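You operate a simulated robot arm through the tools that you are given. There is no shell and no other tool.

The job below is to be done with a simulated two-armed robot. You get a single attempt, and the scene is never put back.

Task
Set the small gold arc to yellow light at its dimmest.
Fine: the arc on the long bench; white plug into the white rail's blue socket, then that rail on, then the green button of the white controller.
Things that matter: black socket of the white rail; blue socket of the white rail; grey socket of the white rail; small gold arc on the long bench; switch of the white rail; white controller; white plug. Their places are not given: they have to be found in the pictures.

The check looks at the end state, three seconds after you hand in, the way a careful person would. Anything else that was tipped, shoved, dropped, spilled or broken makes it a failure.

Robot
Two 7-joint arms with fingered hands on one trunk that stands fixed in place. Base frame: the origin is at the foot of the trunk, x ahead of it, y to its left, z up. Readings come in m, degrees, newtons and seconds.
The left shoulder is at [0.04, 0.146, 1.204], the right one opposite. With the tool pointing down near the work surface each hand reaches from about 0.24 to 0.7 m from the base axis, measured 20 degrees to its own side. Payload 4 kg a hand.
The tool frame of a hand sits at the grasp point between the pads (the TCP): z along the fingers, y along the line on which they close. The tips reach 0.026 m beyond it. The gripper opens to 0.148 m; its body begins 0.073 m behind the TCP. The gripper is a hand of 3 fingers: y runs from the thumb to the fingers, the wrist lies at [0, 0, -0.224] in the tool frame.
Orientation is told as [roll, pitch, yaw] about the base's x, y, z axes, in that order, counted from this pose: with the fingers straight down and closing along the base's y, the tool's x points along the base's -x, its y along +y and its z along -z.

Tools
- The arms move only by the tool nudge_tool. It takes "left_commands", "right_commands" or both (then of equal length, played together; a hand with none holds still); each is a list of rows, each a list of 6 numbers: the shift along the tool's x, y, z in units of 250 mm (1.0 is 250 mm), then the turn, a rotation vector about the tool's x, y, z in units of 60 degrees (1.0 is 60 degrees). In form: [[tx, ty, tz, wx, wy, wz], ...]. A call has 1 to 20 rows; each row is the pose to reach, as a shift and turn from the pose commanded when the call began, along the tool's axes at that moment. A call with a number of a shift or a turn outside -1 to 1 is refused whole. A row lasts 0.2 s, in which the tool goes at most 0.05 m and 8.6 degrees; a call with a longer step from one row to the next is refused whole. Where a pose cannot be reached the arm comes as near as it can. A force on the tool above 40 N (or 10 N above the force at the start of the call, whichever is more), or a blocked arm, ends the call early, and 0.2 s more pass. In this call time passes only in rows, and 0.2 s behind the last. It gives the time, the measured TCP pose, the force on the tool (base axes), the opening and the grip force at its end, in the units of the frame above (readings bear some noise), with the torque about the TCP (base axes, N m) and any sound that the robot's microphone picked up.
- Cameras (640 x 400 px; columns grow to the right, rows downward): "scene" is now at [0.1037, 0.0212, 1.4266]; the picture's right is [0.24, -0.97, 0.00], its down [-0.58, -0.14, -0.80] and it looks along [0.78, 0.19, -0.60] (base axes); focal length 348 px, centre (320, 200). "left" rides on the left gripper at [-0.068, -0.039, -0.09] in its tool frame; the picture's right is [0.50, -0.87, 0.00], its down [0.66, 0.38, -0.65] and it looks along [0.57, 0.33, 0.76] (tool axes); focal length 222 px, centre (320, 200). "right" rides on the right gripper at [0.068, -0.039, -0.09] in its tool frame; the picture's right is [0.50, 0.87, 0.00], its down [-0.66, 0.38, -0.65] and it looks along [-0.57, 0.33, 0.76] (tool axes); focal length 222 px, centre (320, 200).
- grab_frame(camera): a new picture of that camera. It takes no simulated time.
- lift_body(by): moves the trunk up (or, below 0, down) by that many m; the arms and the scene camera ride with it, the base frame stays. It gives what a move gives, with no picture.
- finger_targets(finger1, finger2, thumb_bend, hand): sets how far each is bent, from 0 (flat) to 1 (curled in); at 0.3 the hand is open as for a grip, at 0.7 the pads meet at the TCP. One left out holds its place. A second passes; each finger stops where it meets its share of the squeeze, and holds until it gets a number again. It is the only way to open and close the hand. It gives what a move gives, with no picture; readings hold the bend of each and the force on the fingers (four entries, about 0 where the hand has none), thumb and palm.
- turn_head(pan, tilt): turns the head with the scene camera to pan (to the left, within 86 degrees either way) and tilt (down, from -29 to 69), counted from straight ahead of the robot. It gives what a move gives.
- probe_pixels(camera, pixels): there is no depth. For up to 12 entries [column, row, z] of the newest picture of that camera ("zoom" is the newest enlarged one), the place [x, y] in the base frame at which the ray of that pixel passes the height z, good to about 0.002 m. It takes no simulated time.
- enlarge(camera, box): a new picture of the part [left, top, right, bottom] of that camera's present view, enlarged. It takes no simulated time.
- hand_in(): hands the job in; it is judged then, once.

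Leave the grippers open and the arms clear of the work at the hand-in unless told otherwise.

The tools are called by a JSON object that holds its "api" and its "payload". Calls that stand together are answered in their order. nudge_tool: Moves the arms, as the interface text tells. Its arguments: {"type":"object","properties":{"left_commands":{"type":"array","items":{"type":"array","items":{"type":"number"}}},"right_commands":{"type":"array","items":{"type":"array","items":{"type":"number"}}}},"required":[]} The other tools are called the same way: lift_body (by) moves the trunk up or down; finger_targets (finger1, finger2, thumb_bend, hand) moves the fingers one by one; turn_head (pan, tilt) turns the head that bears the scene camera; grab_frame (camera) takes a picture; probe_pixels (camera, pixels) gives the place at which the rays of pixels pass given heights; enlarge (camera, box) takes an enlarged picture of a part of a camera's view; hand_in () hands the job in.

At the start:

```text
clock: 0.0
left_eef_pos: [0.4427, 0.4567, 1.1299]
left_tool_rot: [0.0, 0.0, 0.0]
left_contact_force: [-0.1, -0.7, -0.1]
left_ft_torque: [0.03, 0.0, -0.04]
left_width: 0.1476
left_finger_force: 0.2
left_shape: jaw
left_bend: [0.3, 0.3, 0.3]
left_finger forces: [0.0, 0.0, 0.0, 0.1, 0.1, 0.0]
right_eef_pos: [0.4509, -0.0021, 1.1434]
right_tool_rot: [0.1, 0.0, 0.1]
right_contact_force: [1.0, 0.7, -0.8]
right_ft_torque: [0.0, 0.01, -0.01]
right_width: 0.1479
right_finger_force: 0.1
right_shape: jaw
right_bend: [0.3, 0.3, 0.3]
right_finger forces: [0.0, 0.1, 0.0, 0.1, 0.1, 0.0]
trunk travel left (down, up): [-0.375, 0.131]
head pan, tilt (commanded): [13.8, 36.9]
```

scene: 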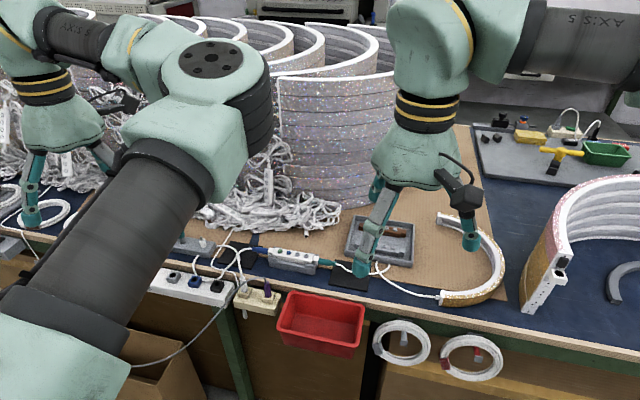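
right: 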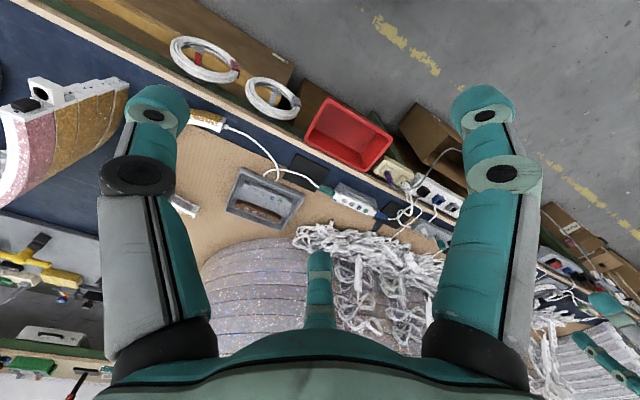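
left: 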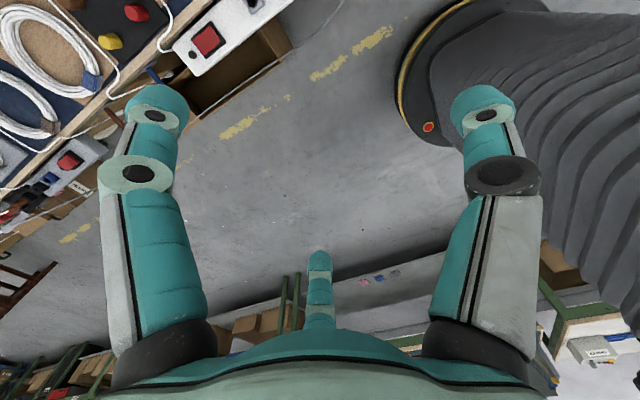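

I see a bench with a gold arc at right (about 475,270), a small inline box (about 293,260), power strips at the front edge (about 200,285) and at the left, behind the arm. I'll take enlarged views first to find the parts.

{"api": "enlarge", "payload": {"camera": "scene", "box": [130, 210, 350, 347]}}

{"api": "enlarge", "payload": {"camera": "scene", "box": [320, 180, 560, 330]}}

{"api": "enlarge", "payload": {"camera": "left", "box": [0, 0, 320, 200]}}

{"api": "enlarge", "payload": {"camera": "right", "box": [200, 60, 520, 260]}}

```text
2.91 times, centred on (240, 278) of scene
```

zoom: 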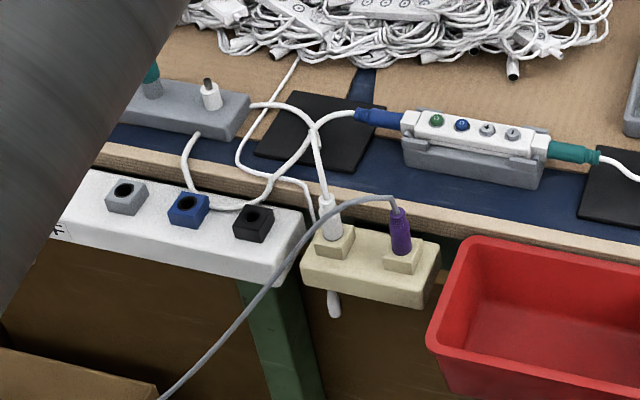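

```text
2.67 times, centred on (440, 255) of scene
```

zoom: 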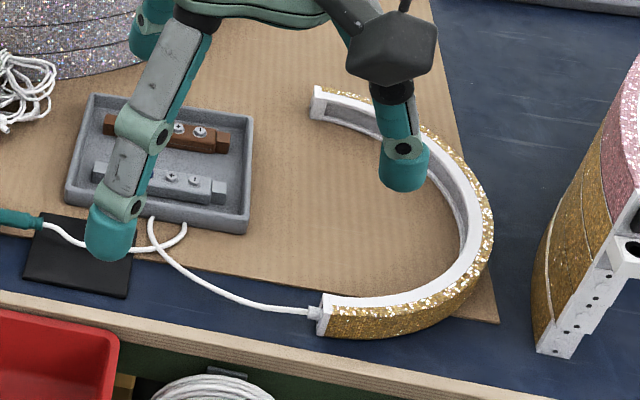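

```text
2.00 times, centred on (160, 100) of left
```

zoom: 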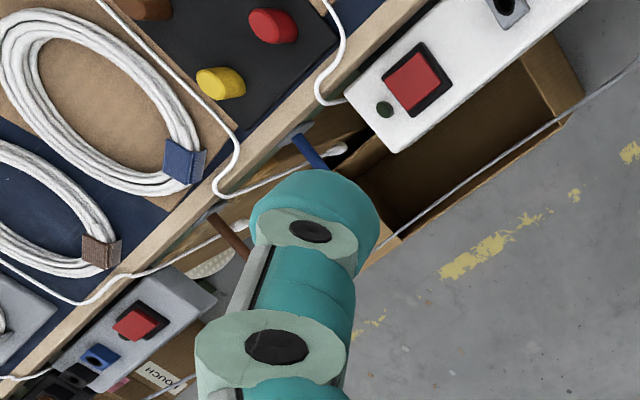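

```text
2.00 times, centred on (360, 160) of right
```

zoom: 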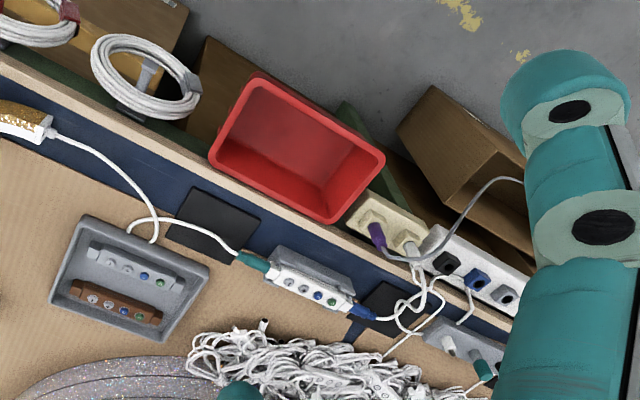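

The white controller sits at about (293,260) with green, blue and two grey buttons; a holder with standing plugs is near (190,245). I need to trace which plug belongs to which cable, so I'm zooming further and looking at the left with the head turned.

{"api": "enlarge", "payload": {"camera": "scene", "box": [160, 225, 272, 295]}}

{"api": "enlarge", "payload": {"camera": "scene", "box": [255, 235, 335, 285]}}

{"api": "enlarge", "payload": {"camera": "right", "box": [370, 150, 480, 260]}}

{"api": "enlarge", "payload": {"camera": "scene", "box": [0, 130, 200, 300]}}

```text
5.71 times, centred on (216, 260) of scene
```

zoom: 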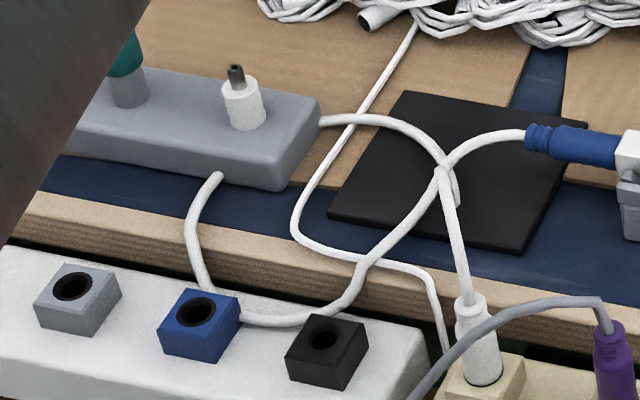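

```text
8.00 times, centred on (295, 260) of scene
```

zoom: 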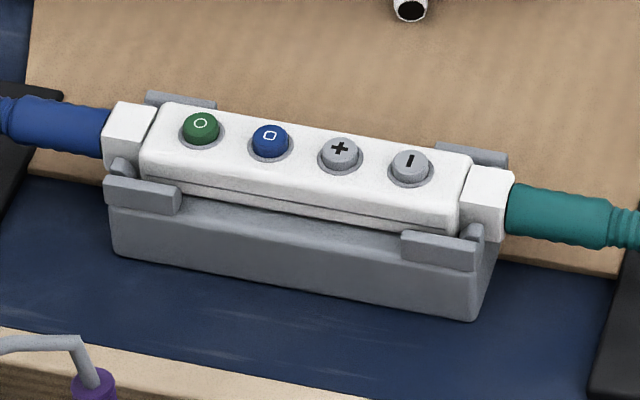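

```text
3.64 times, centred on (425, 205) of right
```

zoom: 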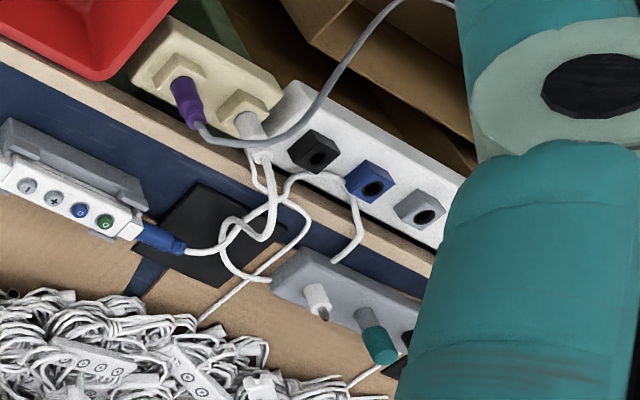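

```text
2.35 times, centred on (100, 215) of scene
```

zoom: 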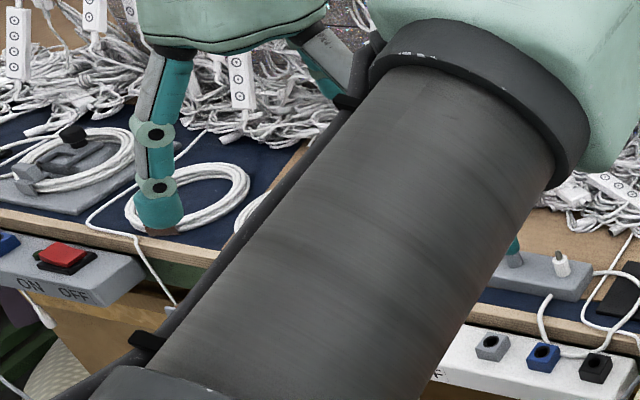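

The controller's blue-ended cable crosses another cable near (240,255), so I need to triangulate positions and get a better view. I'll probe the same features in the scene and right cameras at several heights.

{"api": "grab_frame", "payload": {"camera": "scene"}}

{"api": "probe_pixels", "payload": {"camera": "scene", "pixels": [[280, 251, 0.8], [280, 251, 0.9], [280, 251, 1.0], [194, 280, 0.8], [194, 280, 0.9], [194, 280, 1.0], [440, 297, 0.8], [440, 297, 0.9], [440, 297, 1.0]]}}

{"api": "grab_frame", "payload": {"camera": "right"}}

{"api": "probe_pixels", "payload": {"camera": "right", "pixels": [[366, 208, 0.8], [366, 208, 0.9], [366, 208, 1.0], [440, 199, 0.8], [440, 199, 0.9], [440, 199, 1.0], [222, 124, 0.8], [222, 124, 0.9], [222, 124, 1.0]]}}

```text
taken
```

scene: 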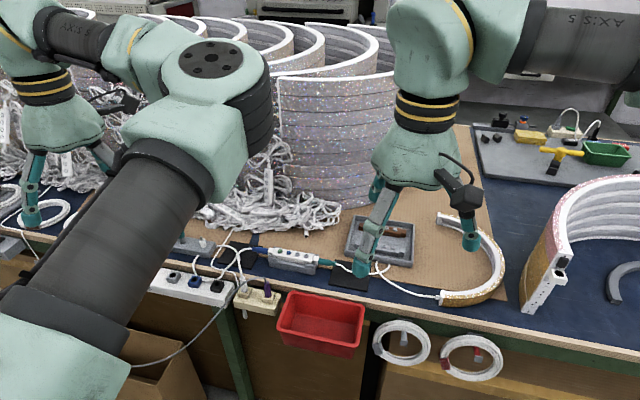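

```text
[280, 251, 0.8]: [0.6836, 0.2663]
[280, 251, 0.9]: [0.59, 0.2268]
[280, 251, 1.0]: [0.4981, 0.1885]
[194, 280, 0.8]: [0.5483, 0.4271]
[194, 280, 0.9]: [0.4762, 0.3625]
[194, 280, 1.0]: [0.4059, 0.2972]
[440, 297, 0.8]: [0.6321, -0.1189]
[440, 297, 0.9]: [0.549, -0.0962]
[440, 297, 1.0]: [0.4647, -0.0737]
```

```text
taken
```

right: 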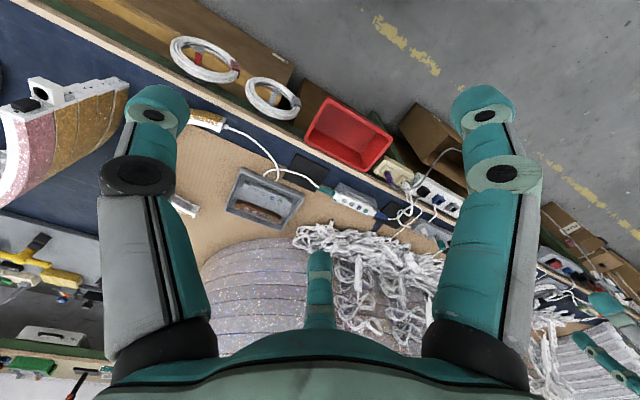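

```text
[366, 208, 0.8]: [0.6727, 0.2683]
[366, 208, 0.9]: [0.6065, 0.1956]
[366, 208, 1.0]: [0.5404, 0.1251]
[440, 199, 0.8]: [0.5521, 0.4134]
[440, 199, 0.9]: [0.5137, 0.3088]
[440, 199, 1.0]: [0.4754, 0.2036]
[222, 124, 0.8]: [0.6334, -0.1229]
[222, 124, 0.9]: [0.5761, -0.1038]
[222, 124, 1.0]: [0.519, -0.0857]
```

Both cameras agree at a height near 0.80: the green button is near (0.68, 0.266, 0.80) and the blue socket near (0.55, 0.42, 0.80). The left arm hides the rest of the white rail. I'll turn the head left to see what lies there before moving the arm aside.

{"api": "turn_head", "payload": {"pan": 45, "tilt": 40}}

{"api": "grab_frame", "payload": {"camera": "scene"}}

{"api": "grab_frame", "payload": {"camera": "left"}}

```text
clock: 1.0
left_eef_pos: [0.4426, 0.4557, 1.1322]
left_tool_rot: [0.0, 0.0, 0.0]
left_contact_force: [-0.1, -1.2, -0.2]
left_ft_torque: [-0.01, 0.0, -0.01]
left_width: 0.148
left_finger_force: 0.1
left_shape: jaw
left_bend: [0.3, 0.3, 0.3]
left_finger forces: [0.0, 0.1, 0.0, 0.0, 0.0, 0.1]
right_eef_pos: [0.4519, -0.0012, 1.1435]
right_tool_rot: [0.1, 0.0, 0.0]
right_contact_force: [-0.8, -0.3, 0.3]
right_ft_torque: [0.02, -0.03, 0.0]
right_width: 0.1479
right_finger_force: 0.1
right_shape: jaw
right_bend: [0.3, 0.3, 0.3]
right_finger forces: [0.0, 0.1, 0.1, 0.0, 0.0, 0.1]
trunk travel left (down, up): [-0.375, 0.131]
head pan, tilt (commanded): [45.0, 40.0]
```

```text
taken
```

scene: 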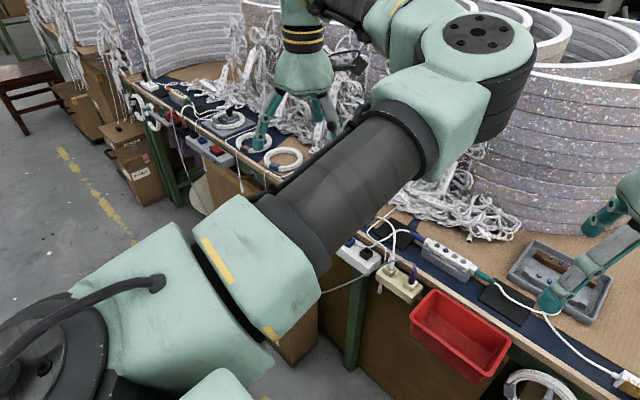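

```text
taken
```

left: 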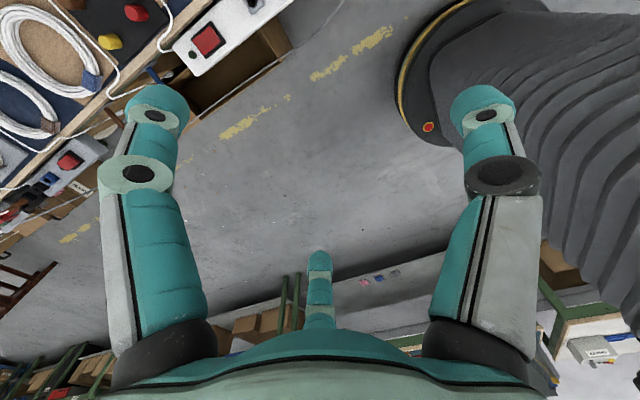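

The left arm blocks the rail. The space to the left and back of the left hand at this height is clear, so I'll move the left hand back 0.19 m and left 0.145 m.

{"api": "nudge_tool", "payload": {"left_commands": [[0.11, 0.08, 0, 0, 0, 0], [0.22, 0.16, 0, 0, 0, 0], [0.33, 0.25, 0, 0, 0, 0], [0.44, 0.33, 0, 0, 0, 0], [0.55, 0.41, 0, 0, 0, 0], [0.66, 0.5, 0, 0, 0, 0], [0.76, 0.58, 0, 0, 0, 0]]}}

{"api": "turn_head", "payload": {"pan": 35, "tilt": 42}}

{"api": "grab_frame", "payload": {"camera": "scene"}}

{"api": "grab_frame", "payload": {"camera": "left"}}

```text
clock: 2.6
left_eef_pos: [0.2536, 0.6019, 1.1311]
left_tool_rot: [0.1, -0.1, -0.1]
left_contact_force: [-0.2, 0.1, 0.3]
left_ft_torque: [-0.01, -0.01, -0.02]
left_width: 0.1479
left_finger_force: 0.1
left_shape: jaw
left_bend: [0.3, 0.3, 0.3]
left_finger forces: [0.0, 0.1, 0.1, 0.0, 0.1, 0.1]
right_eef_pos: [0.451, -0.0005, 1.1431]
right_tool_rot: [-0.1, 0.1, 0.0]
right_contact_force: [-0.3, 0.5, 2.3]
right_ft_torque: [0.01, 0.0, -0.01]
right_width: 0.1481
right_finger_force: 0.0
right_shape: jaw
right_bend: [0.3, 0.3, 0.3]
right_finger forces: [0.0, 0.0, 0.0, 0.0, 0.0, 0.0]
trunk travel left (down, up): [-0.375, 0.131]
head pan, tilt (commanded): [45.0, 40.0]
```

```text
clock: 3.3
left_eef_pos: [0.2547, 0.6006, 1.1298]
left_tool_rot: [0.0, 0.0, 0.1]
left_contact_force: [0.6, 0.2, 0.8]
left_ft_torque: [0.0, 0.0, 0.0]
left_width: 0.1481
left_finger_force: 0.1
left_shape: jaw
left_bend: [0.3, 0.3, 0.3]
left_finger forces: [0.0, 0.0, 0.1, 0.0, 0.0, 0.1]
right_eef_pos: [0.4508, -0.0014, 1.1424]
right_tool_rot: [-0.1, 0.1, 0.0]
right_contact_force: [0.7, -0.6, 0.7]
right_ft_torque: [-0.02, -0.02, -0.02]
right_width: 0.1479
right_finger_force: 0.0
right_shape: jaw
right_bend: [0.3, 0.3, 0.3]
right_finger forces: [0.0, 0.0, 0.0, 0.0, 0.1, 0.1]
trunk travel left (down, up): [-0.375, 0.131]
head pan, tilt (commanded): [35.0, 42.0]
```

```text
taken
```

scene: 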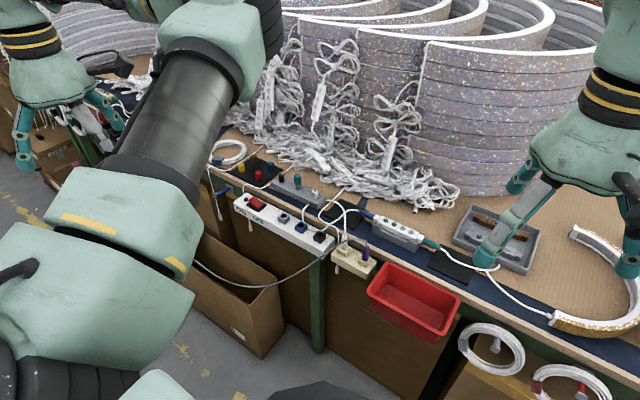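

```text
taken
```

left: 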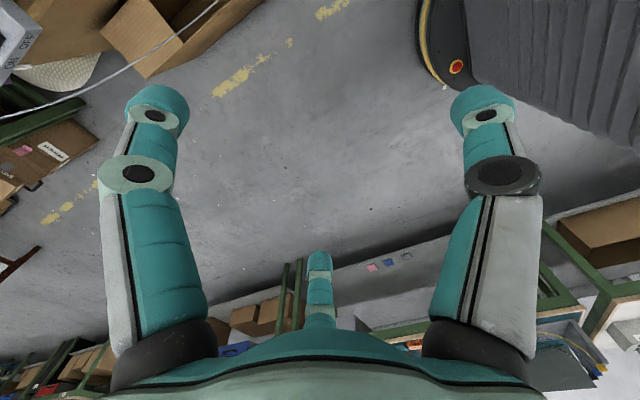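

Now the white rail is fully visible from (240,205) to (335,245), with a red rocker at (257,205). I'll enlarge this region.

{"api": "enlarge", "payload": {"camera": "scene", "box": [225, 160, 385, 260]}}

{"api": "enlarge", "payload": {"camera": "scene", "box": [230, 180, 310, 230]}}

{"api": "enlarge", "payload": {"camera": "scene", "box": [290, 190, 386, 250]}}

{"api": "enlarge", "payload": {"camera": "scene", "box": [265, 165, 361, 225]}}

```text
4.00 times, centred on (305, 210) of scene
```

zoom: 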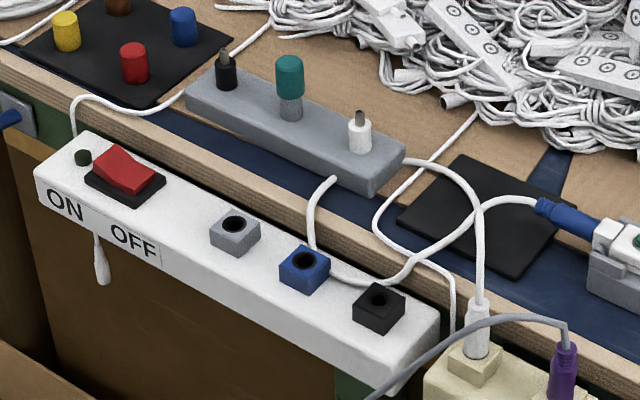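

```text
8.00 times, centred on (270, 205) of scene
```

zoom: 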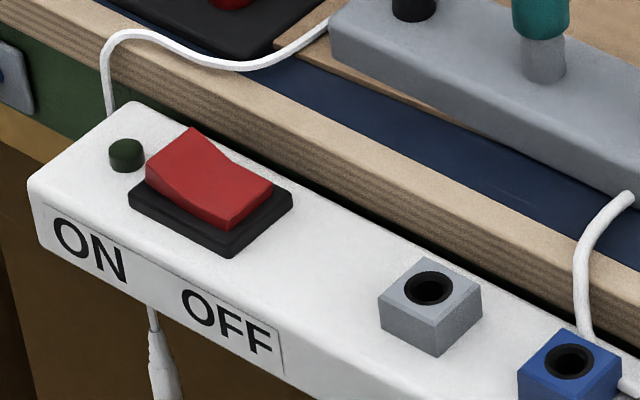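

```text
6.67 times, centred on (338, 220) of scene
```

zoom: 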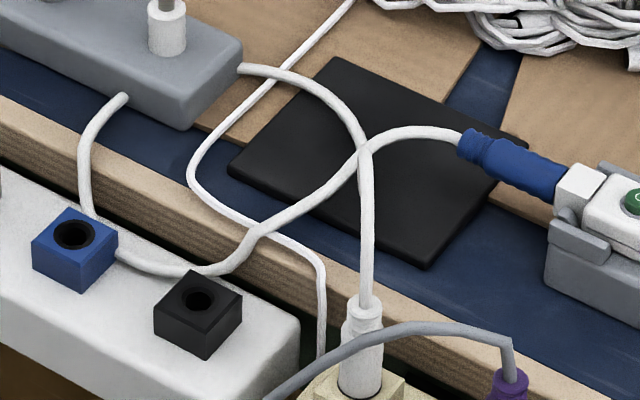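

```text
6.67 times, centred on (313, 195) of scene
```

zoom: 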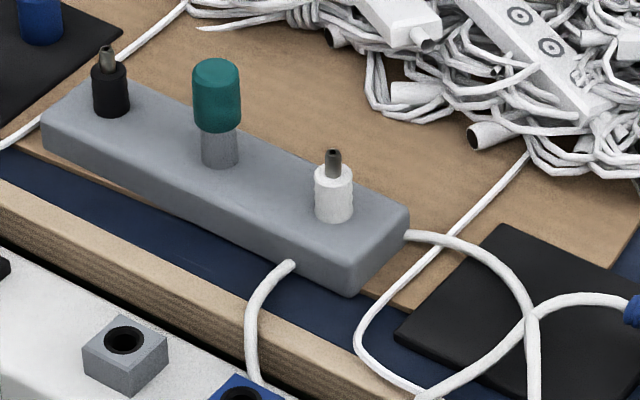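

The grey block at (305,190) holds a black and a white pin-up jack and a teal-capped stub, and the cables cross. I need a closer view to see which white plug feeds the controller. I'll move the right hand left by 0.17 m and down by 0.09 m so its camera looks at this area.

{"api": "nudge_tool", "payload": {"right_commands": [[0, 0.14, 0.07, 0, 0, 0], [0, 0.28, 0.14, 0, 0, 0], [0, 0.42, 0.21, 0, 0, 0], [0, 0.55, 0.29, 0, 0, 0], [0, 0.68, 0.36, 0, 0, 0]]}}

{"api": "grab_frame", "payload": {"camera": "right"}}

{"api": "grab_frame", "payload": {"camera": "scene"}}

```text
clock: 4.5
left_eef_pos: [0.2547, 0.6021, 1.1281]
left_tool_rot: [-0.1, 0.0, 0.0]
left_contact_force: [0.4, -0.6, -0.3]
left_ft_torque: [0.02, -0.01, -0.01]
left_width: 0.1478
left_finger_force: 0.0
left_shape: jaw
left_bend: [0.3, 0.3, 0.3]
left_finger forces: [0.0, 0.0, 0.1, 0.2, 0.0, 0.2]
right_eef_pos: [0.4514, 0.1703, 1.0528]
right_tool_rot: [0.0, 0.0, 0.0]
right_contact_force: [-0.2, -0.5, -0.7]
right_ft_torque: [0.01, 0.0, -0.01]
right_width: 0.148
right_finger_force: 0.0
right_shape: jaw
right_bend: [0.3, 0.3, 0.3]
right_finger forces: [0.0, 0.0, 0.1, 0.1, 0.0, 0.1]
trunk travel left (down, up): [-0.375, 0.131]
head pan, tilt (commanded): [35.0, 42.0]
```

```text
taken
```

right: 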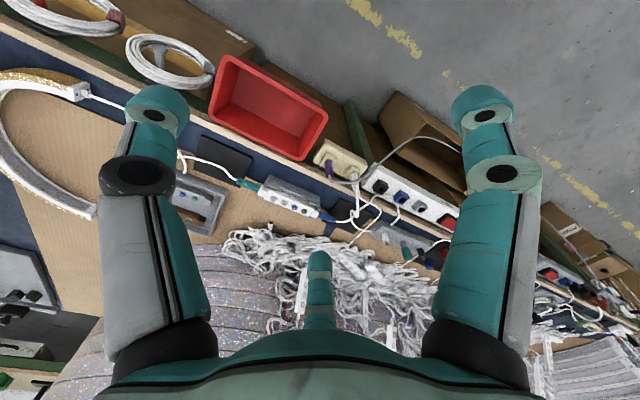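

```text
taken
```

scene: 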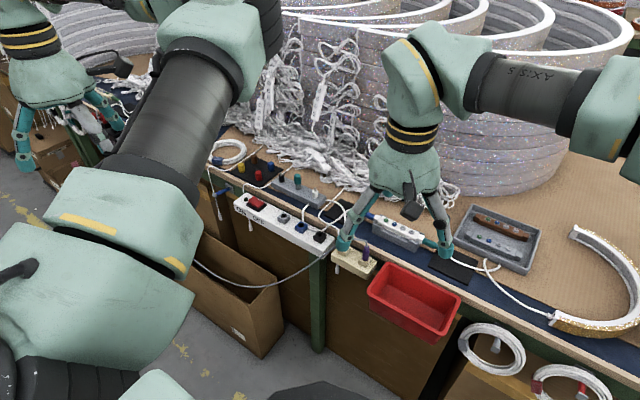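

The right camera now sees the dock, rail and controller between about (320,140) and (470,270). Enlarging.

{"api": "enlarge", "payload": {"camera": "right", "box": [310, 140, 470, 280]}}

{"api": "enlarge", "payload": {"camera": "right", "box": [320, 170, 420, 240]}}

{"api": "enlarge", "payload": {"camera": "right", "box": [370, 200, 450, 270]}}

```text
2.86 times, centred on (390, 210) of right
```

zoom: 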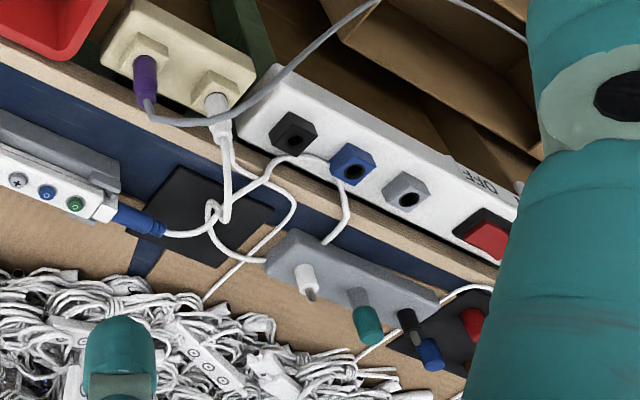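

```text
5.71 times, centred on (370, 205) of right
```

zoom: 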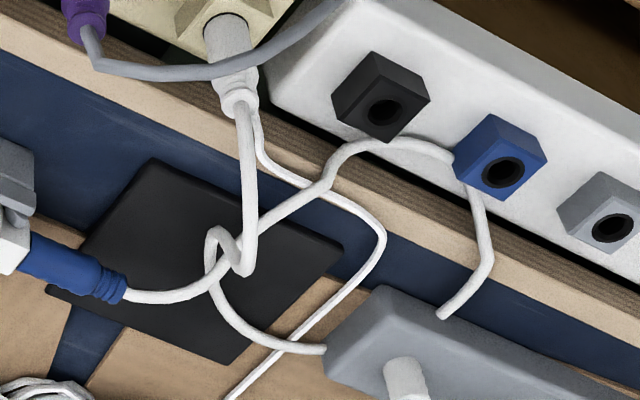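

```text
5.71 times, centred on (410, 235) of right
```

zoom: 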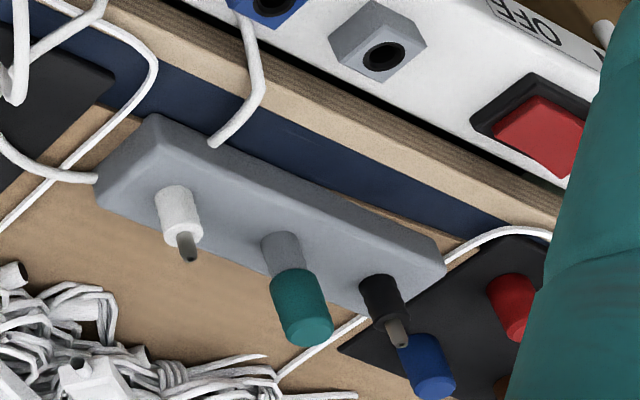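

I see the cream rail's white plug cable going into the grey block's right end, and the blue-ended controller cable running behind the blue socket to the block's front. There are also hanging white ends below the rails. I'll zoom on those and on cable ends to be sure of the chain.

{"api": "enlarge", "payload": {"camera": "scene", "box": [325, 225, 389, 285]}}

{"api": "enlarge", "payload": {"camera": "scene", "box": [195, 170, 275, 250]}}

{"api": "enlarge", "payload": {"camera": "scene", "box": [295, 175, 345, 215]}}

{"api": "enlarge", "payload": {"camera": "scene", "box": [180, 230, 380, 360]}}

```text
6.67 times, centred on (357, 255) of scene
```

zoom: 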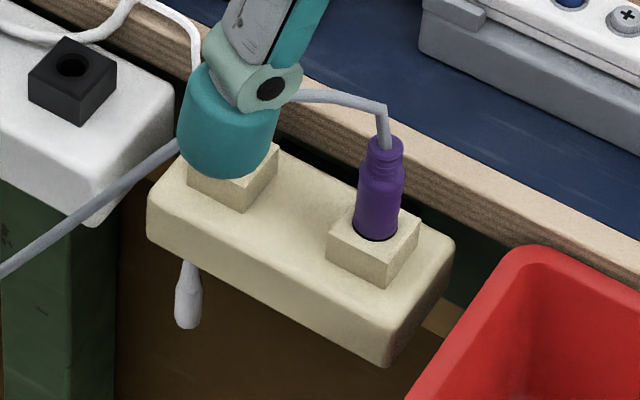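

```text
5.00 times, centred on (235, 210) of scene
```

zoom: 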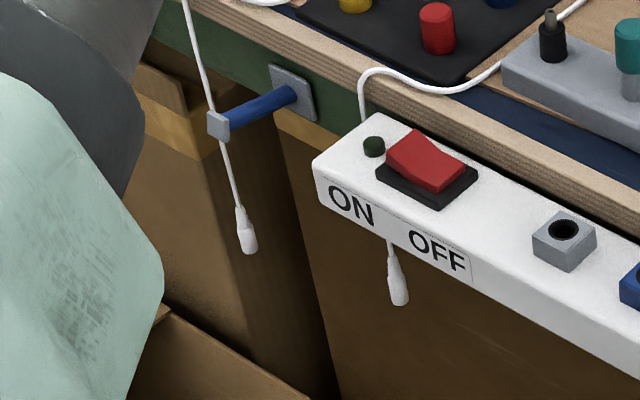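

```text
10.00 times, centred on (320, 195) of scene
```

zoom: 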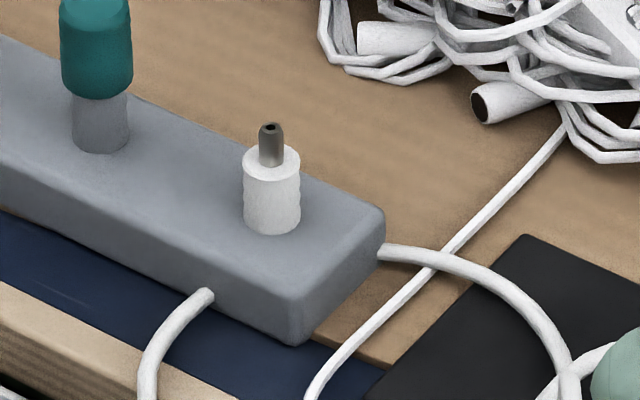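

```text
3.08 times, centred on (280, 295) of scene
```

zoom: 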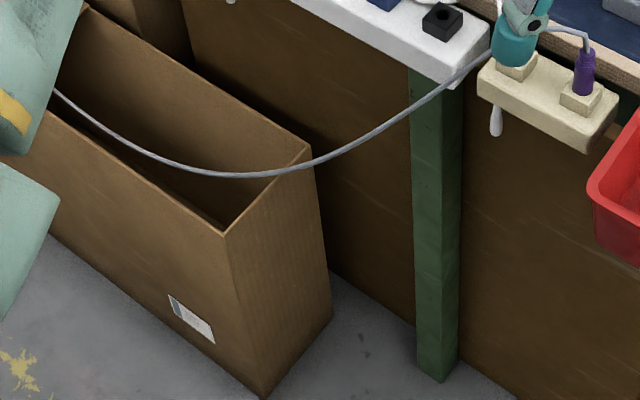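

Both cables seem to enter the grey block: one from the cream rail's white plug, one from the controller's blue end. I'll get ground positions of the features first (at heights 0.78 and 0.83) from the scene camera.

{"api": "grab_frame", "payload": {"camera": "scene"}}

{"api": "probe_pixels", "payload": {"camera": "scene", "pixels": [[284, 216, 0.78], [301, 225, 0.78], [320, 235, 0.78], [257, 203, 0.78], [316, 193, 0.83], [281, 178, 0.83], [244, 200, 0.76], [334, 245, 0.76]]}}

{"api": "grab_frame", "payload": {"camera": "right"}}

{"api": "probe_pixels", "payload": {"camera": "right", "pixels": [[388, 190, 0.78], [408, 200, 0.78], [428, 210, 0.78], [388, 190, 0.82], [408, 200, 0.82], [428, 210, 0.82], [388, 190, 0.74], [408, 200, 0.74], [428, 210, 0.74]]}}

```text
taken
```

scene: 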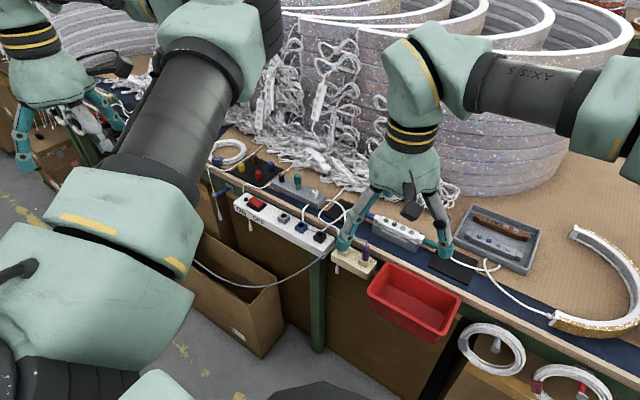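

```text
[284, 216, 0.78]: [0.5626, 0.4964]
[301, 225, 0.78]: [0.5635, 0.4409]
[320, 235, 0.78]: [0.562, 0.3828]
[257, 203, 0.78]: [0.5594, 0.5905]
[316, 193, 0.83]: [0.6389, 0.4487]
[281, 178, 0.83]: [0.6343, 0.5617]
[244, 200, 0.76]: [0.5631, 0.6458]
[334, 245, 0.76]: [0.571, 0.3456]
```

```text
taken
```

right: 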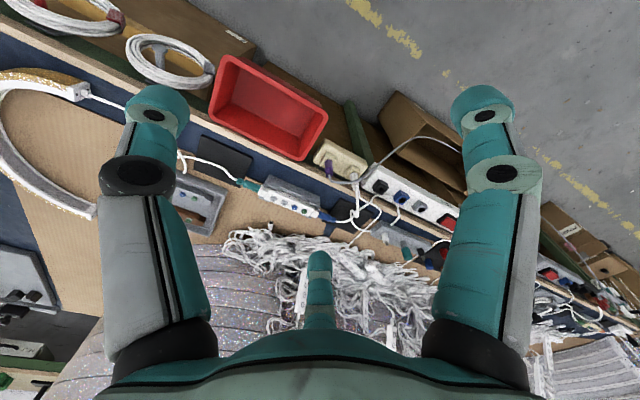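

```text
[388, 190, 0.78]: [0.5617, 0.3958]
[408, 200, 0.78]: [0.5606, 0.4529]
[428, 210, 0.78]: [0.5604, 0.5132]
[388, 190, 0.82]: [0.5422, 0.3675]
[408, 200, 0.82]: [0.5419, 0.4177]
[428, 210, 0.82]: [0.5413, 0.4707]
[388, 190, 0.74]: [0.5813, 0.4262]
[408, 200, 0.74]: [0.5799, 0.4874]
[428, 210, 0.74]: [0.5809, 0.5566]
```

The rail runs along base y at about x = 0.56. My right-camera pixels were a little off; corrected hole pixels are black (381,190), blue (402,200), grey (421,210). I'll probe again at several heights to fix the socket height.

{"api": "probe_pixels", "payload": {"camera": "right", "pixels": [[381.1, 190.1, 0.76], [401.9, 200.1, 0.76], [421.2, 209.9, 0.76], [381.1, 190.1, 0.8], [401.9, 200.1, 0.8], [421.2, 209.9, 0.8]]}}

{"api": "probe_pixels", "payload": {"camera": "scene", "pixels": [[319.75, 234.5, 0.76], [300.5, 225.5, 0.76], [283.25, 216, 0.76], [319.75, 234.5, 0.8], [300.5, 225.5, 0.8], [283.25, 216, 0.8]]}}

```text
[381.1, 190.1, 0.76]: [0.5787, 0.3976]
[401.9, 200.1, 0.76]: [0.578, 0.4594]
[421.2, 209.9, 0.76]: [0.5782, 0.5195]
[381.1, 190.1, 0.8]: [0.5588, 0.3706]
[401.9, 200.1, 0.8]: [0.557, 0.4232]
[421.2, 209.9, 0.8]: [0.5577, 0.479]
```

```text
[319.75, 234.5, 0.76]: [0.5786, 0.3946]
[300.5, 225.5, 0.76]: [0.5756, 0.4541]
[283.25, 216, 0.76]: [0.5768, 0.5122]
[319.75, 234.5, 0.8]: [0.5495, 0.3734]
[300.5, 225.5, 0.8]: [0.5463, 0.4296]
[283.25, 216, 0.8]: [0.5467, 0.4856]
```

The sockets come out near z = 0.768: blue at about (0.572, 0.450), with spacing 0.058 along y. Now I'll move the right hand back out of the way to make room, then bring the left hand in turned by -90° so its camera looks at the plugs from close.

{"api": "nudge_tool", "payload": {"right_commands": [[0, -0.15, -0.03, 0, 0, 0], [0, -0.3, -0.07, 0, 0, 0], [0, -0.45, -0.11, 0, 0, 0], [0, -0.6, -0.15, 0, 0, 0], [0, -0.75, -0.2, 0, 0, 0], [0.1, -0.88, -0.22, 0, 0, 0], [0.2, -1.0, -0.25, 0, 0, 0]]}}

{"api": "nudge_tool", "payload": {"left_commands": [[-0.05, -0.05, 0, 0, 0, 0.14], [-0.1, -0.1, 0.0, 0, 0, 0.28], [-0.15, -0.15, 0.0, 0, 0, 0.42], [-0.2, -0.2, 0.0, 0, 0, 0.56], [-0.25, -0.25, 0.0, 0, 0, 0.7], [-0.3, -0.3, 0.0, 0, 0, 0.84], [-0.35, -0.35, 0.0, 0, 0, 0.98]]}}

{"api": "grab_frame", "payload": {"camera": "left"}}

{"api": "grab_frame", "payload": {"camera": "scene"}}

```text
clock: 6.1
left_eef_pos: [0.254, 0.5997, 1.1318]
left_tool_rot: [0.1, 0.0, 0.0]
left_contact_force: [-0.4, -0.4, -0.1]
left_ft_torque: [-0.01, 0.02, 0.0]
left_width: 0.1479
left_finger_force: 0.0
left_shape: jaw
left_bend: [0.3, 0.3, 0.3]
left_finger forces: [0.0, 0.0, 0.0, 0.0, 0.0, 0.0]
right_eef_pos: [0.4009, -0.0836, 1.1169]
right_tool_rot: [0.1, -0.1, 0.1]
right_contact_force: [0.4, -0.6, 0.6]
right_ft_torque: [0.03, -0.03, -0.02]
right_width: 0.1481
right_finger_force: 0.0
right_shape: jaw
right_bend: [0.3, 0.3, 0.3]
right_finger forces: [0.0, 0.1, 0.0, 0.0, 0.0, 0.0]
trunk travel left (down, up): [-0.375, 0.131]
head pan, tilt (commanded): [35.0, 42.0]
```

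```text
clock: 7.7
left_eef_pos: [0.3428, 0.5127, 1.1306]
left_tool_rot: [0.0, 0.0, -58.9]
left_contact_force: [-0.4, 0.4, -0.3]
left_ft_torque: [-0.01, 0.02, 0.03]
left_width: 0.1478
left_finger_force: 0.1
left_shape: jaw
left_bend: [0.3, 0.3, 0.3]
left_finger forces: [0.0, 0.1, 0.1, 0.0, 0.0, 0.0]
right_eef_pos: [0.4019, -0.083, 1.1162]
right_tool_rot: [0.0, 0.0, 0.1]
right_contact_force: [0.0, 0.3, 0.5]
right_ft_torque: [-0.01, -0.03, 0.0]
right_width: 0.1479
right_finger_force: 0.0
right_shape: jaw
right_bend: [0.3, 0.3, 0.3]
right_finger forces: [0.0, 0.0, 0.0, 0.0, 0.0, 0.1]
trunk travel left (down, up): [-0.375, 0.131]
head pan, tilt (commanded): [35.0, 42.0]
```

```text
taken
```

left: 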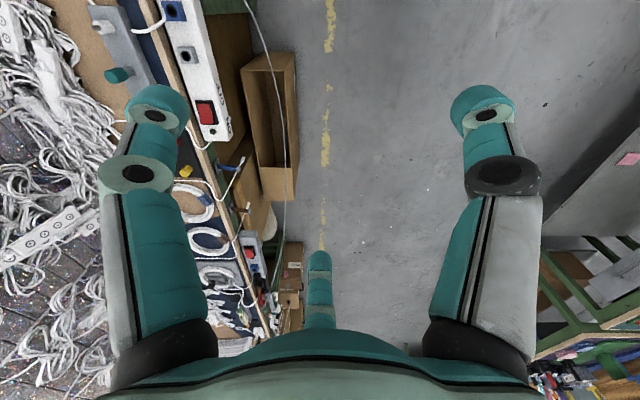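

```text
taken
```

scene: 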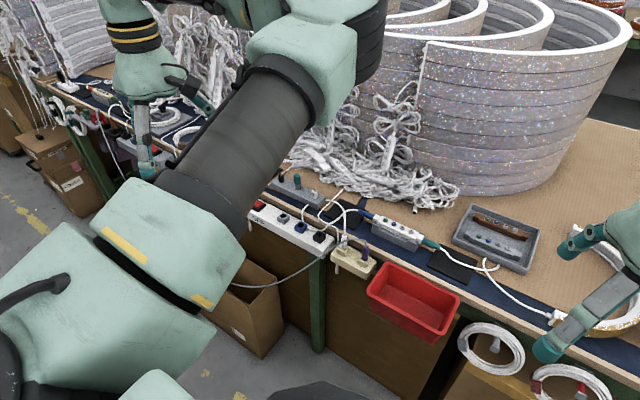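

The turn works (yaw -59°). I'll carry on to yaw -90°, moving the hand to roughly (0.47, 0.30, 1.03) so the camera faces the plugs.

{"api": "nudge_tool", "payload": {"left_commands": [[-0.15, 0, 0.05, 0, 0, 0.1], [-0.3, 0, 0.1, 0, 0, 0.2], [-0.45, 0, 0.15, 0, 0, 0.3], [-0.6, 0, 0.2, 0, 0, 0.4], [-0.75, 0, 0.25, 0, 0, 0.5], [-0.88, 0, 0.32, 0, 0, 0.52], [-1.0, 0, 0.4, 0, 0, 0.52]]}}

{"api": "grab_frame", "payload": {"camera": "left"}}

{"api": "grab_frame", "payload": {"camera": "scene"}}

```text
clock: 9.3
left_eef_pos: [0.4818, 0.3205, 1.0314]
left_tool_rot: [0.0, 0.0, -90.1]
left_contact_force: [-0.3, 0.2, 0.3]
left_ft_torque: [-0.03, 0.03, -0.01]
left_width: 0.1478
left_finger_force: 0.0
left_shape: jaw
left_bend: [0.3, 0.3, 0.3]
left_finger forces: [0.0, 0.0, 0.0, 0.1, 0.1, 0.0]
left hand out of reach, approached as far as the arm can: row 6, 7
right_eef_pos: [0.4021, -0.0821, 1.1169]
right_tool_rot: [0.0, 0.1, 0.0]
right_contact_force: [0.3, 0.9, -0.5]
right_ft_torque: [-0.02, -0.01, -0.01]
right_width: 0.148
right_finger_force: 0.1
right_shape: jaw
right_bend: [0.3, 0.3, 0.3]
right_finger forces: [0.0, 0.0, 0.0, 0.0, 0.0, 0.1]
trunk travel left (down, up): [-0.375, 0.131]
head pan, tilt (commanded): [35.0, 42.0]
```

```text
taken
```

left: 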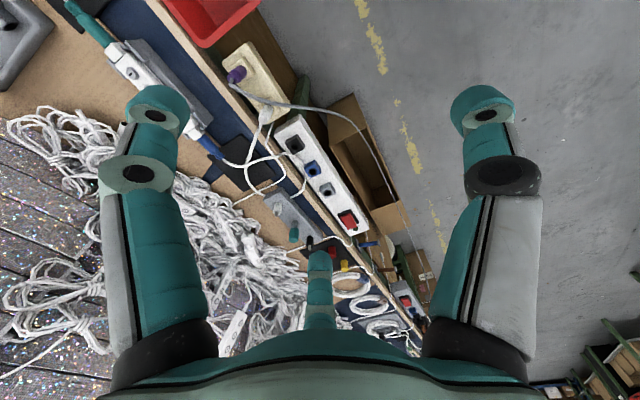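

```text
taken
```

scene: 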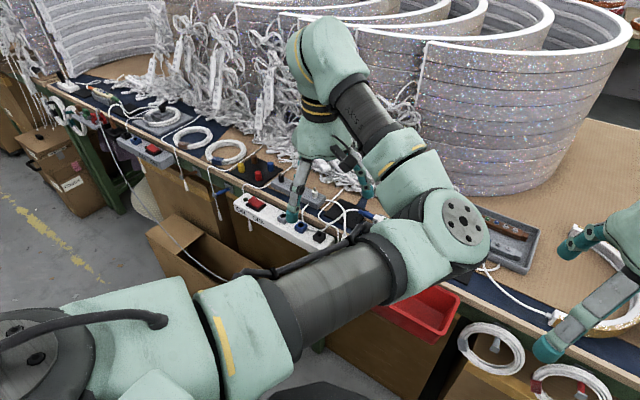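

Now the left camera sees plugs, rail and dock between (210,60) and (360,260). Enlarging.

{"api": "enlarge", "payload": {"camera": "left", "box": [200, 60, 344, 150]}}

{"api": "enlarge", "payload": {"camera": "left", "box": [220, 140, 364, 260]}}

{"api": "enlarge", "payload": {"camera": "left", "box": [250, 170, 330, 250]}}

```text
4.44 times, centred on (272, 105) of left
```

zoom: 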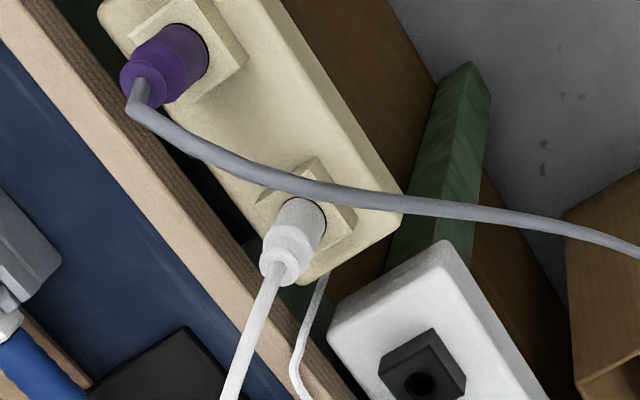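

```text
3.33 times, centred on (292, 200) of left
```

zoom: 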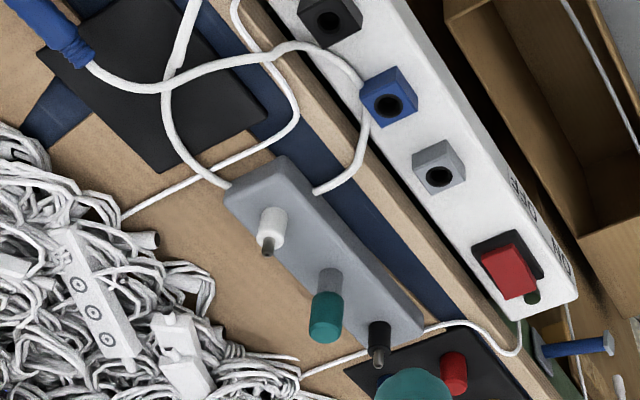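

```text
5.00 times, centred on (290, 210) of left
```

zoom: 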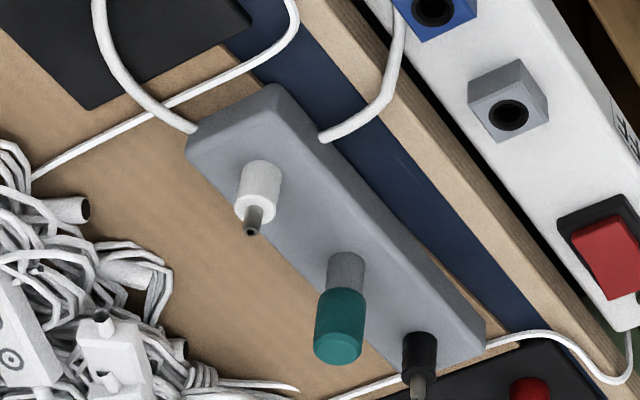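

The cables are clear now: the cream rail's white plug feeds the grey block's right end, and the block's front lead goes on to the controller's blue end. So the grey block is an inline adapter and the controller's supply plug is the white one in the cream rail. I'll probe these features from here to triangulate them.

{"api": "grab_frame", "payload": {"camera": "left"}}

{"api": "probe_pixels", "payload": {"camera": "left", "pixels": [[268.7, 108.4, 0.77], [268.7, 108.4, 0.82], [263.5, 121.3, 0.77], [263.5, 121.3, 0.82], [242.8, 70.1, 0.77], [242.8, 70.1, 0.82], [231.1, 80.3, 0.77], [231.1, 80.3, 0.82], [267.6, 102.3, 0.77], [267.6, 102.3, 0.82], [312.5, 171.5, 0.77], [312.5, 171.5, 0.82]]}}

{"api": "probe_pixels", "payload": {"camera": "left", "pixels": [[295.1, 146, 0.77], [295.1, 146, 0.82], [328.1, 193.2, 0.77], [328.1, 193.2, 0.82], [349.2, 221, 0.77], [349.2, 221, 0.82]]}}

```text
taken
```

left: 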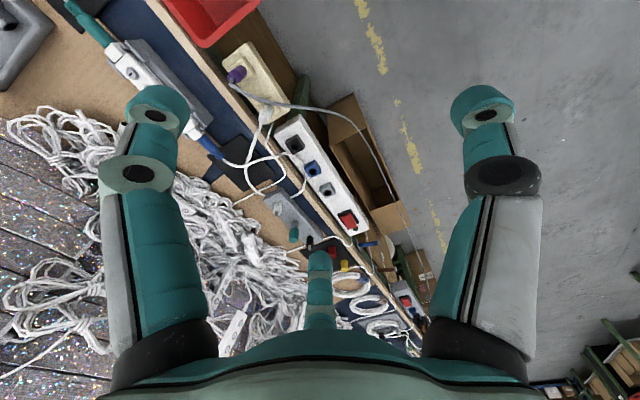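

```text
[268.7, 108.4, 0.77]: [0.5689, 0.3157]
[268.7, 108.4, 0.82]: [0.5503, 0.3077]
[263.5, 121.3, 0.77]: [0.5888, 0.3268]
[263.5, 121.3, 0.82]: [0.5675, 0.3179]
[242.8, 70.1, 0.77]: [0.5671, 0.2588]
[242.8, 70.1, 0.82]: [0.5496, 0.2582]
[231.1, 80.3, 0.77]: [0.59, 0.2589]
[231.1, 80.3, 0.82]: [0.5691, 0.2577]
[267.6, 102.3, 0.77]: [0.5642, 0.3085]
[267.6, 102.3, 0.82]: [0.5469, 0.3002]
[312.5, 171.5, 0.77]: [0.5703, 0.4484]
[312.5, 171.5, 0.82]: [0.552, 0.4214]
```

```text
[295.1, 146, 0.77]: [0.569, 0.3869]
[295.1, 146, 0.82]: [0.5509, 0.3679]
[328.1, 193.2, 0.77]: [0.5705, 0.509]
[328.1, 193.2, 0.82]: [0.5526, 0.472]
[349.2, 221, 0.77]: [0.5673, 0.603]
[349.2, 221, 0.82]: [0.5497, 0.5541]
```

From three views, the blue hole is at about (0.571, 0.449, 0.768). The cream rail's white plug stands at about (0.568, 0.316), with its top near 0.82. Before committing to that plug, I want a closer look at the grey block, so I'll lower the left hand by 0.09 m and shift it slightly.

{"api": "nudge_tool", "payload": {"left_commands": [[0.05, 0.03, 0.09, 0, 0, 0], [0.1, 0.06, 0.18, 0, 0, 0], [0.15, 0.09, 0.27, 0, 0, 0], [0.2, 0.12, 0.36, 0, 0, 0]]}}

{"api": "grab_frame", "payload": {"camera": "left"}}

{"api": "enlarge", "payload": {"camera": "left", "box": [220, 150, 340, 250]}}

{"api": "enlarge", "payload": {"camera": "left", "box": [180, 30, 320, 160]}}

```text
clock: 10.3
left_eef_pos: [0.5093, 0.3727, 0.9399]
left_tool_rot: [0.0, 0.0, -89.9]
left_contact_force: [1.3, 0.0, 0.0]
left_ft_torque: [-0.02, 0.01, -0.02]
left_width: 0.1478
left_finger_force: 0.1
left_shape: jaw
left_bend: [0.3, 0.3, 0.3]
left_finger forces: [0.1, 0.0, 0.0, 0.0, 0.0, 0.1]
right_eef_pos: [0.401, -0.0814, 1.1172]
right_tool_rot: [0.0, 0.0, 0.0]
right_contact_force: [-0.3, -0.4, 0.7]
right_ft_torque: [0.01, 0.02, -0.01]
right_width: 0.148
right_finger_force: 0.1
right_shape: jaw
right_bend: [0.3, 0.3, 0.3]
right_finger forces: [0.0, 0.1, 0.1, 0.0, 0.0, 0.0]
trunk travel left (down, up): [-0.375, 0.131]
head pan, tilt (commanded): [35.0, 42.0]
```

```text
taken
```

left: 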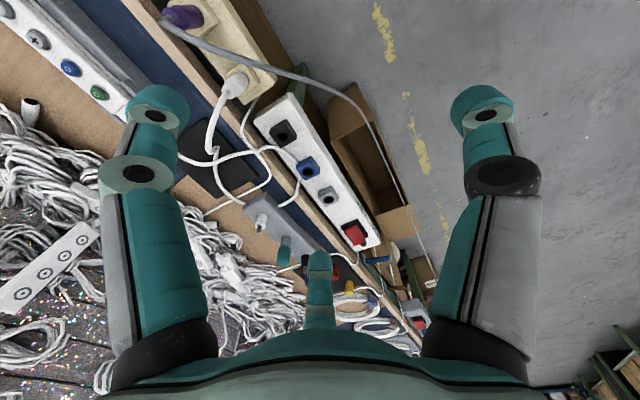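

```text
4.00 times, centred on (280, 200) of left
```

zoom: 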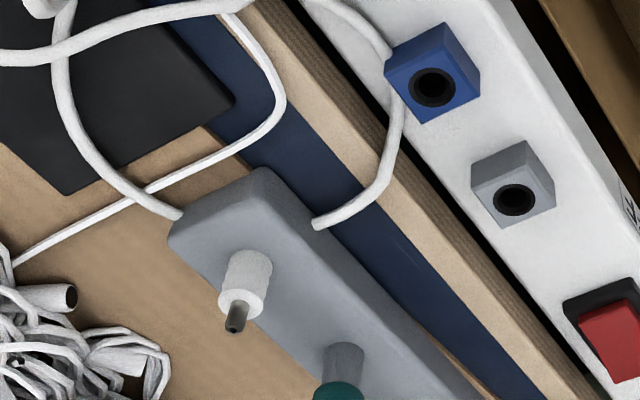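

```text
3.08 times, centred on (250, 95) of left
```

zoom: 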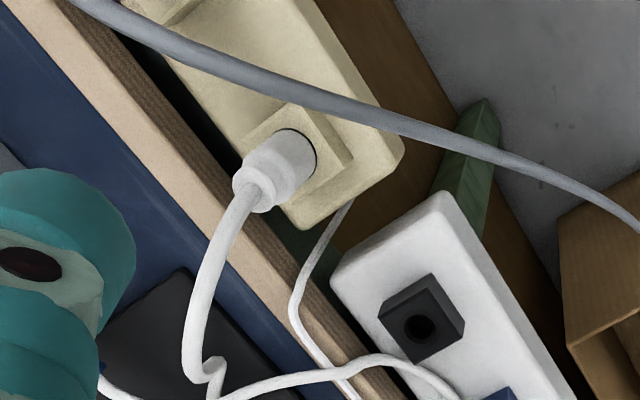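

The white plug in the cream rail has a slack, kinked lead going to the grey block. I'll compare its body size with the hole sizes by enlarging them in the same picture.

{"api": "enlarge", "payload": {"camera": "left", "box": [205, 50, 275, 110]}}

{"api": "enlarge", "payload": {"camera": "left", "box": [255, 105, 345, 215]}}

{"api": "enlarge", "payload": {"camera": "left", "box": [235, 195, 305, 255]}}

{"api": "enlarge", "payload": {"camera": "left", "box": [185, 110, 275, 180]}}

```text
6.67 times, centred on (240, 80) of left
```

zoom: 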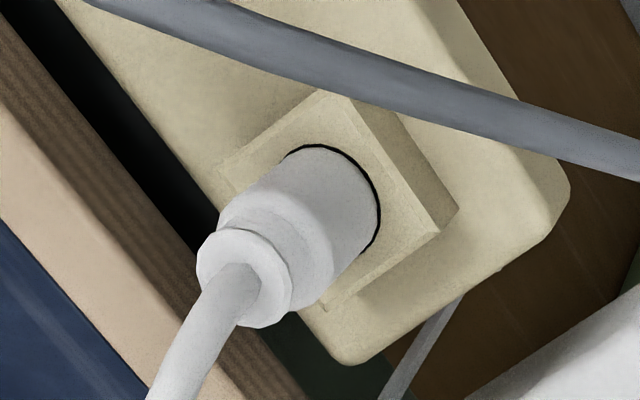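

```text
3.64 times, centred on (300, 160) of left
```

zoom: 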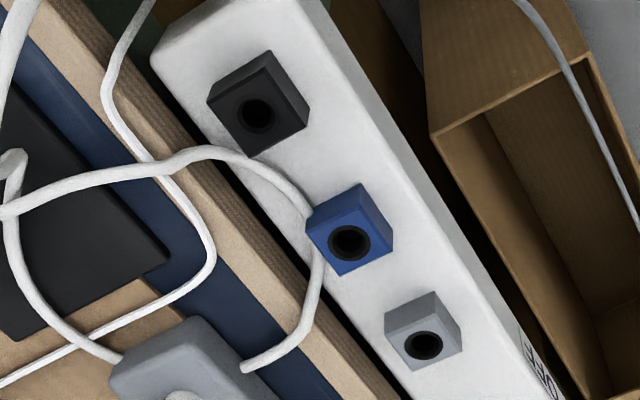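

```text
6.67 times, centred on (270, 225) of left
```

zoom: 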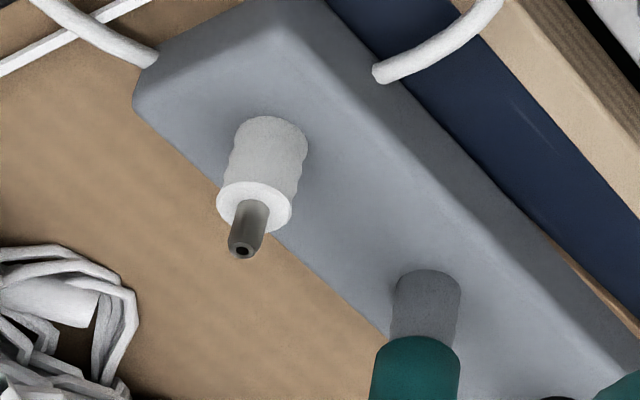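

```text
5.71 times, centred on (230, 145) of left
```

zoom: 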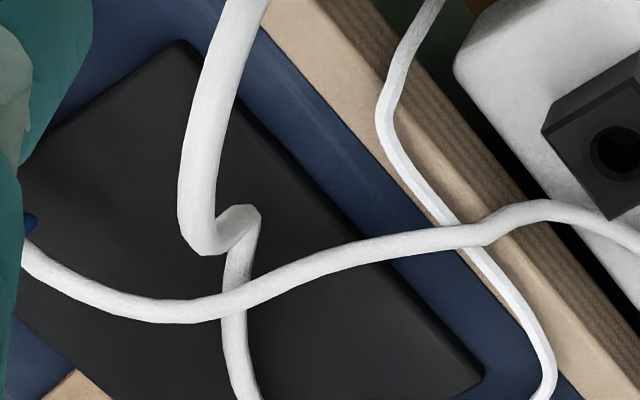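

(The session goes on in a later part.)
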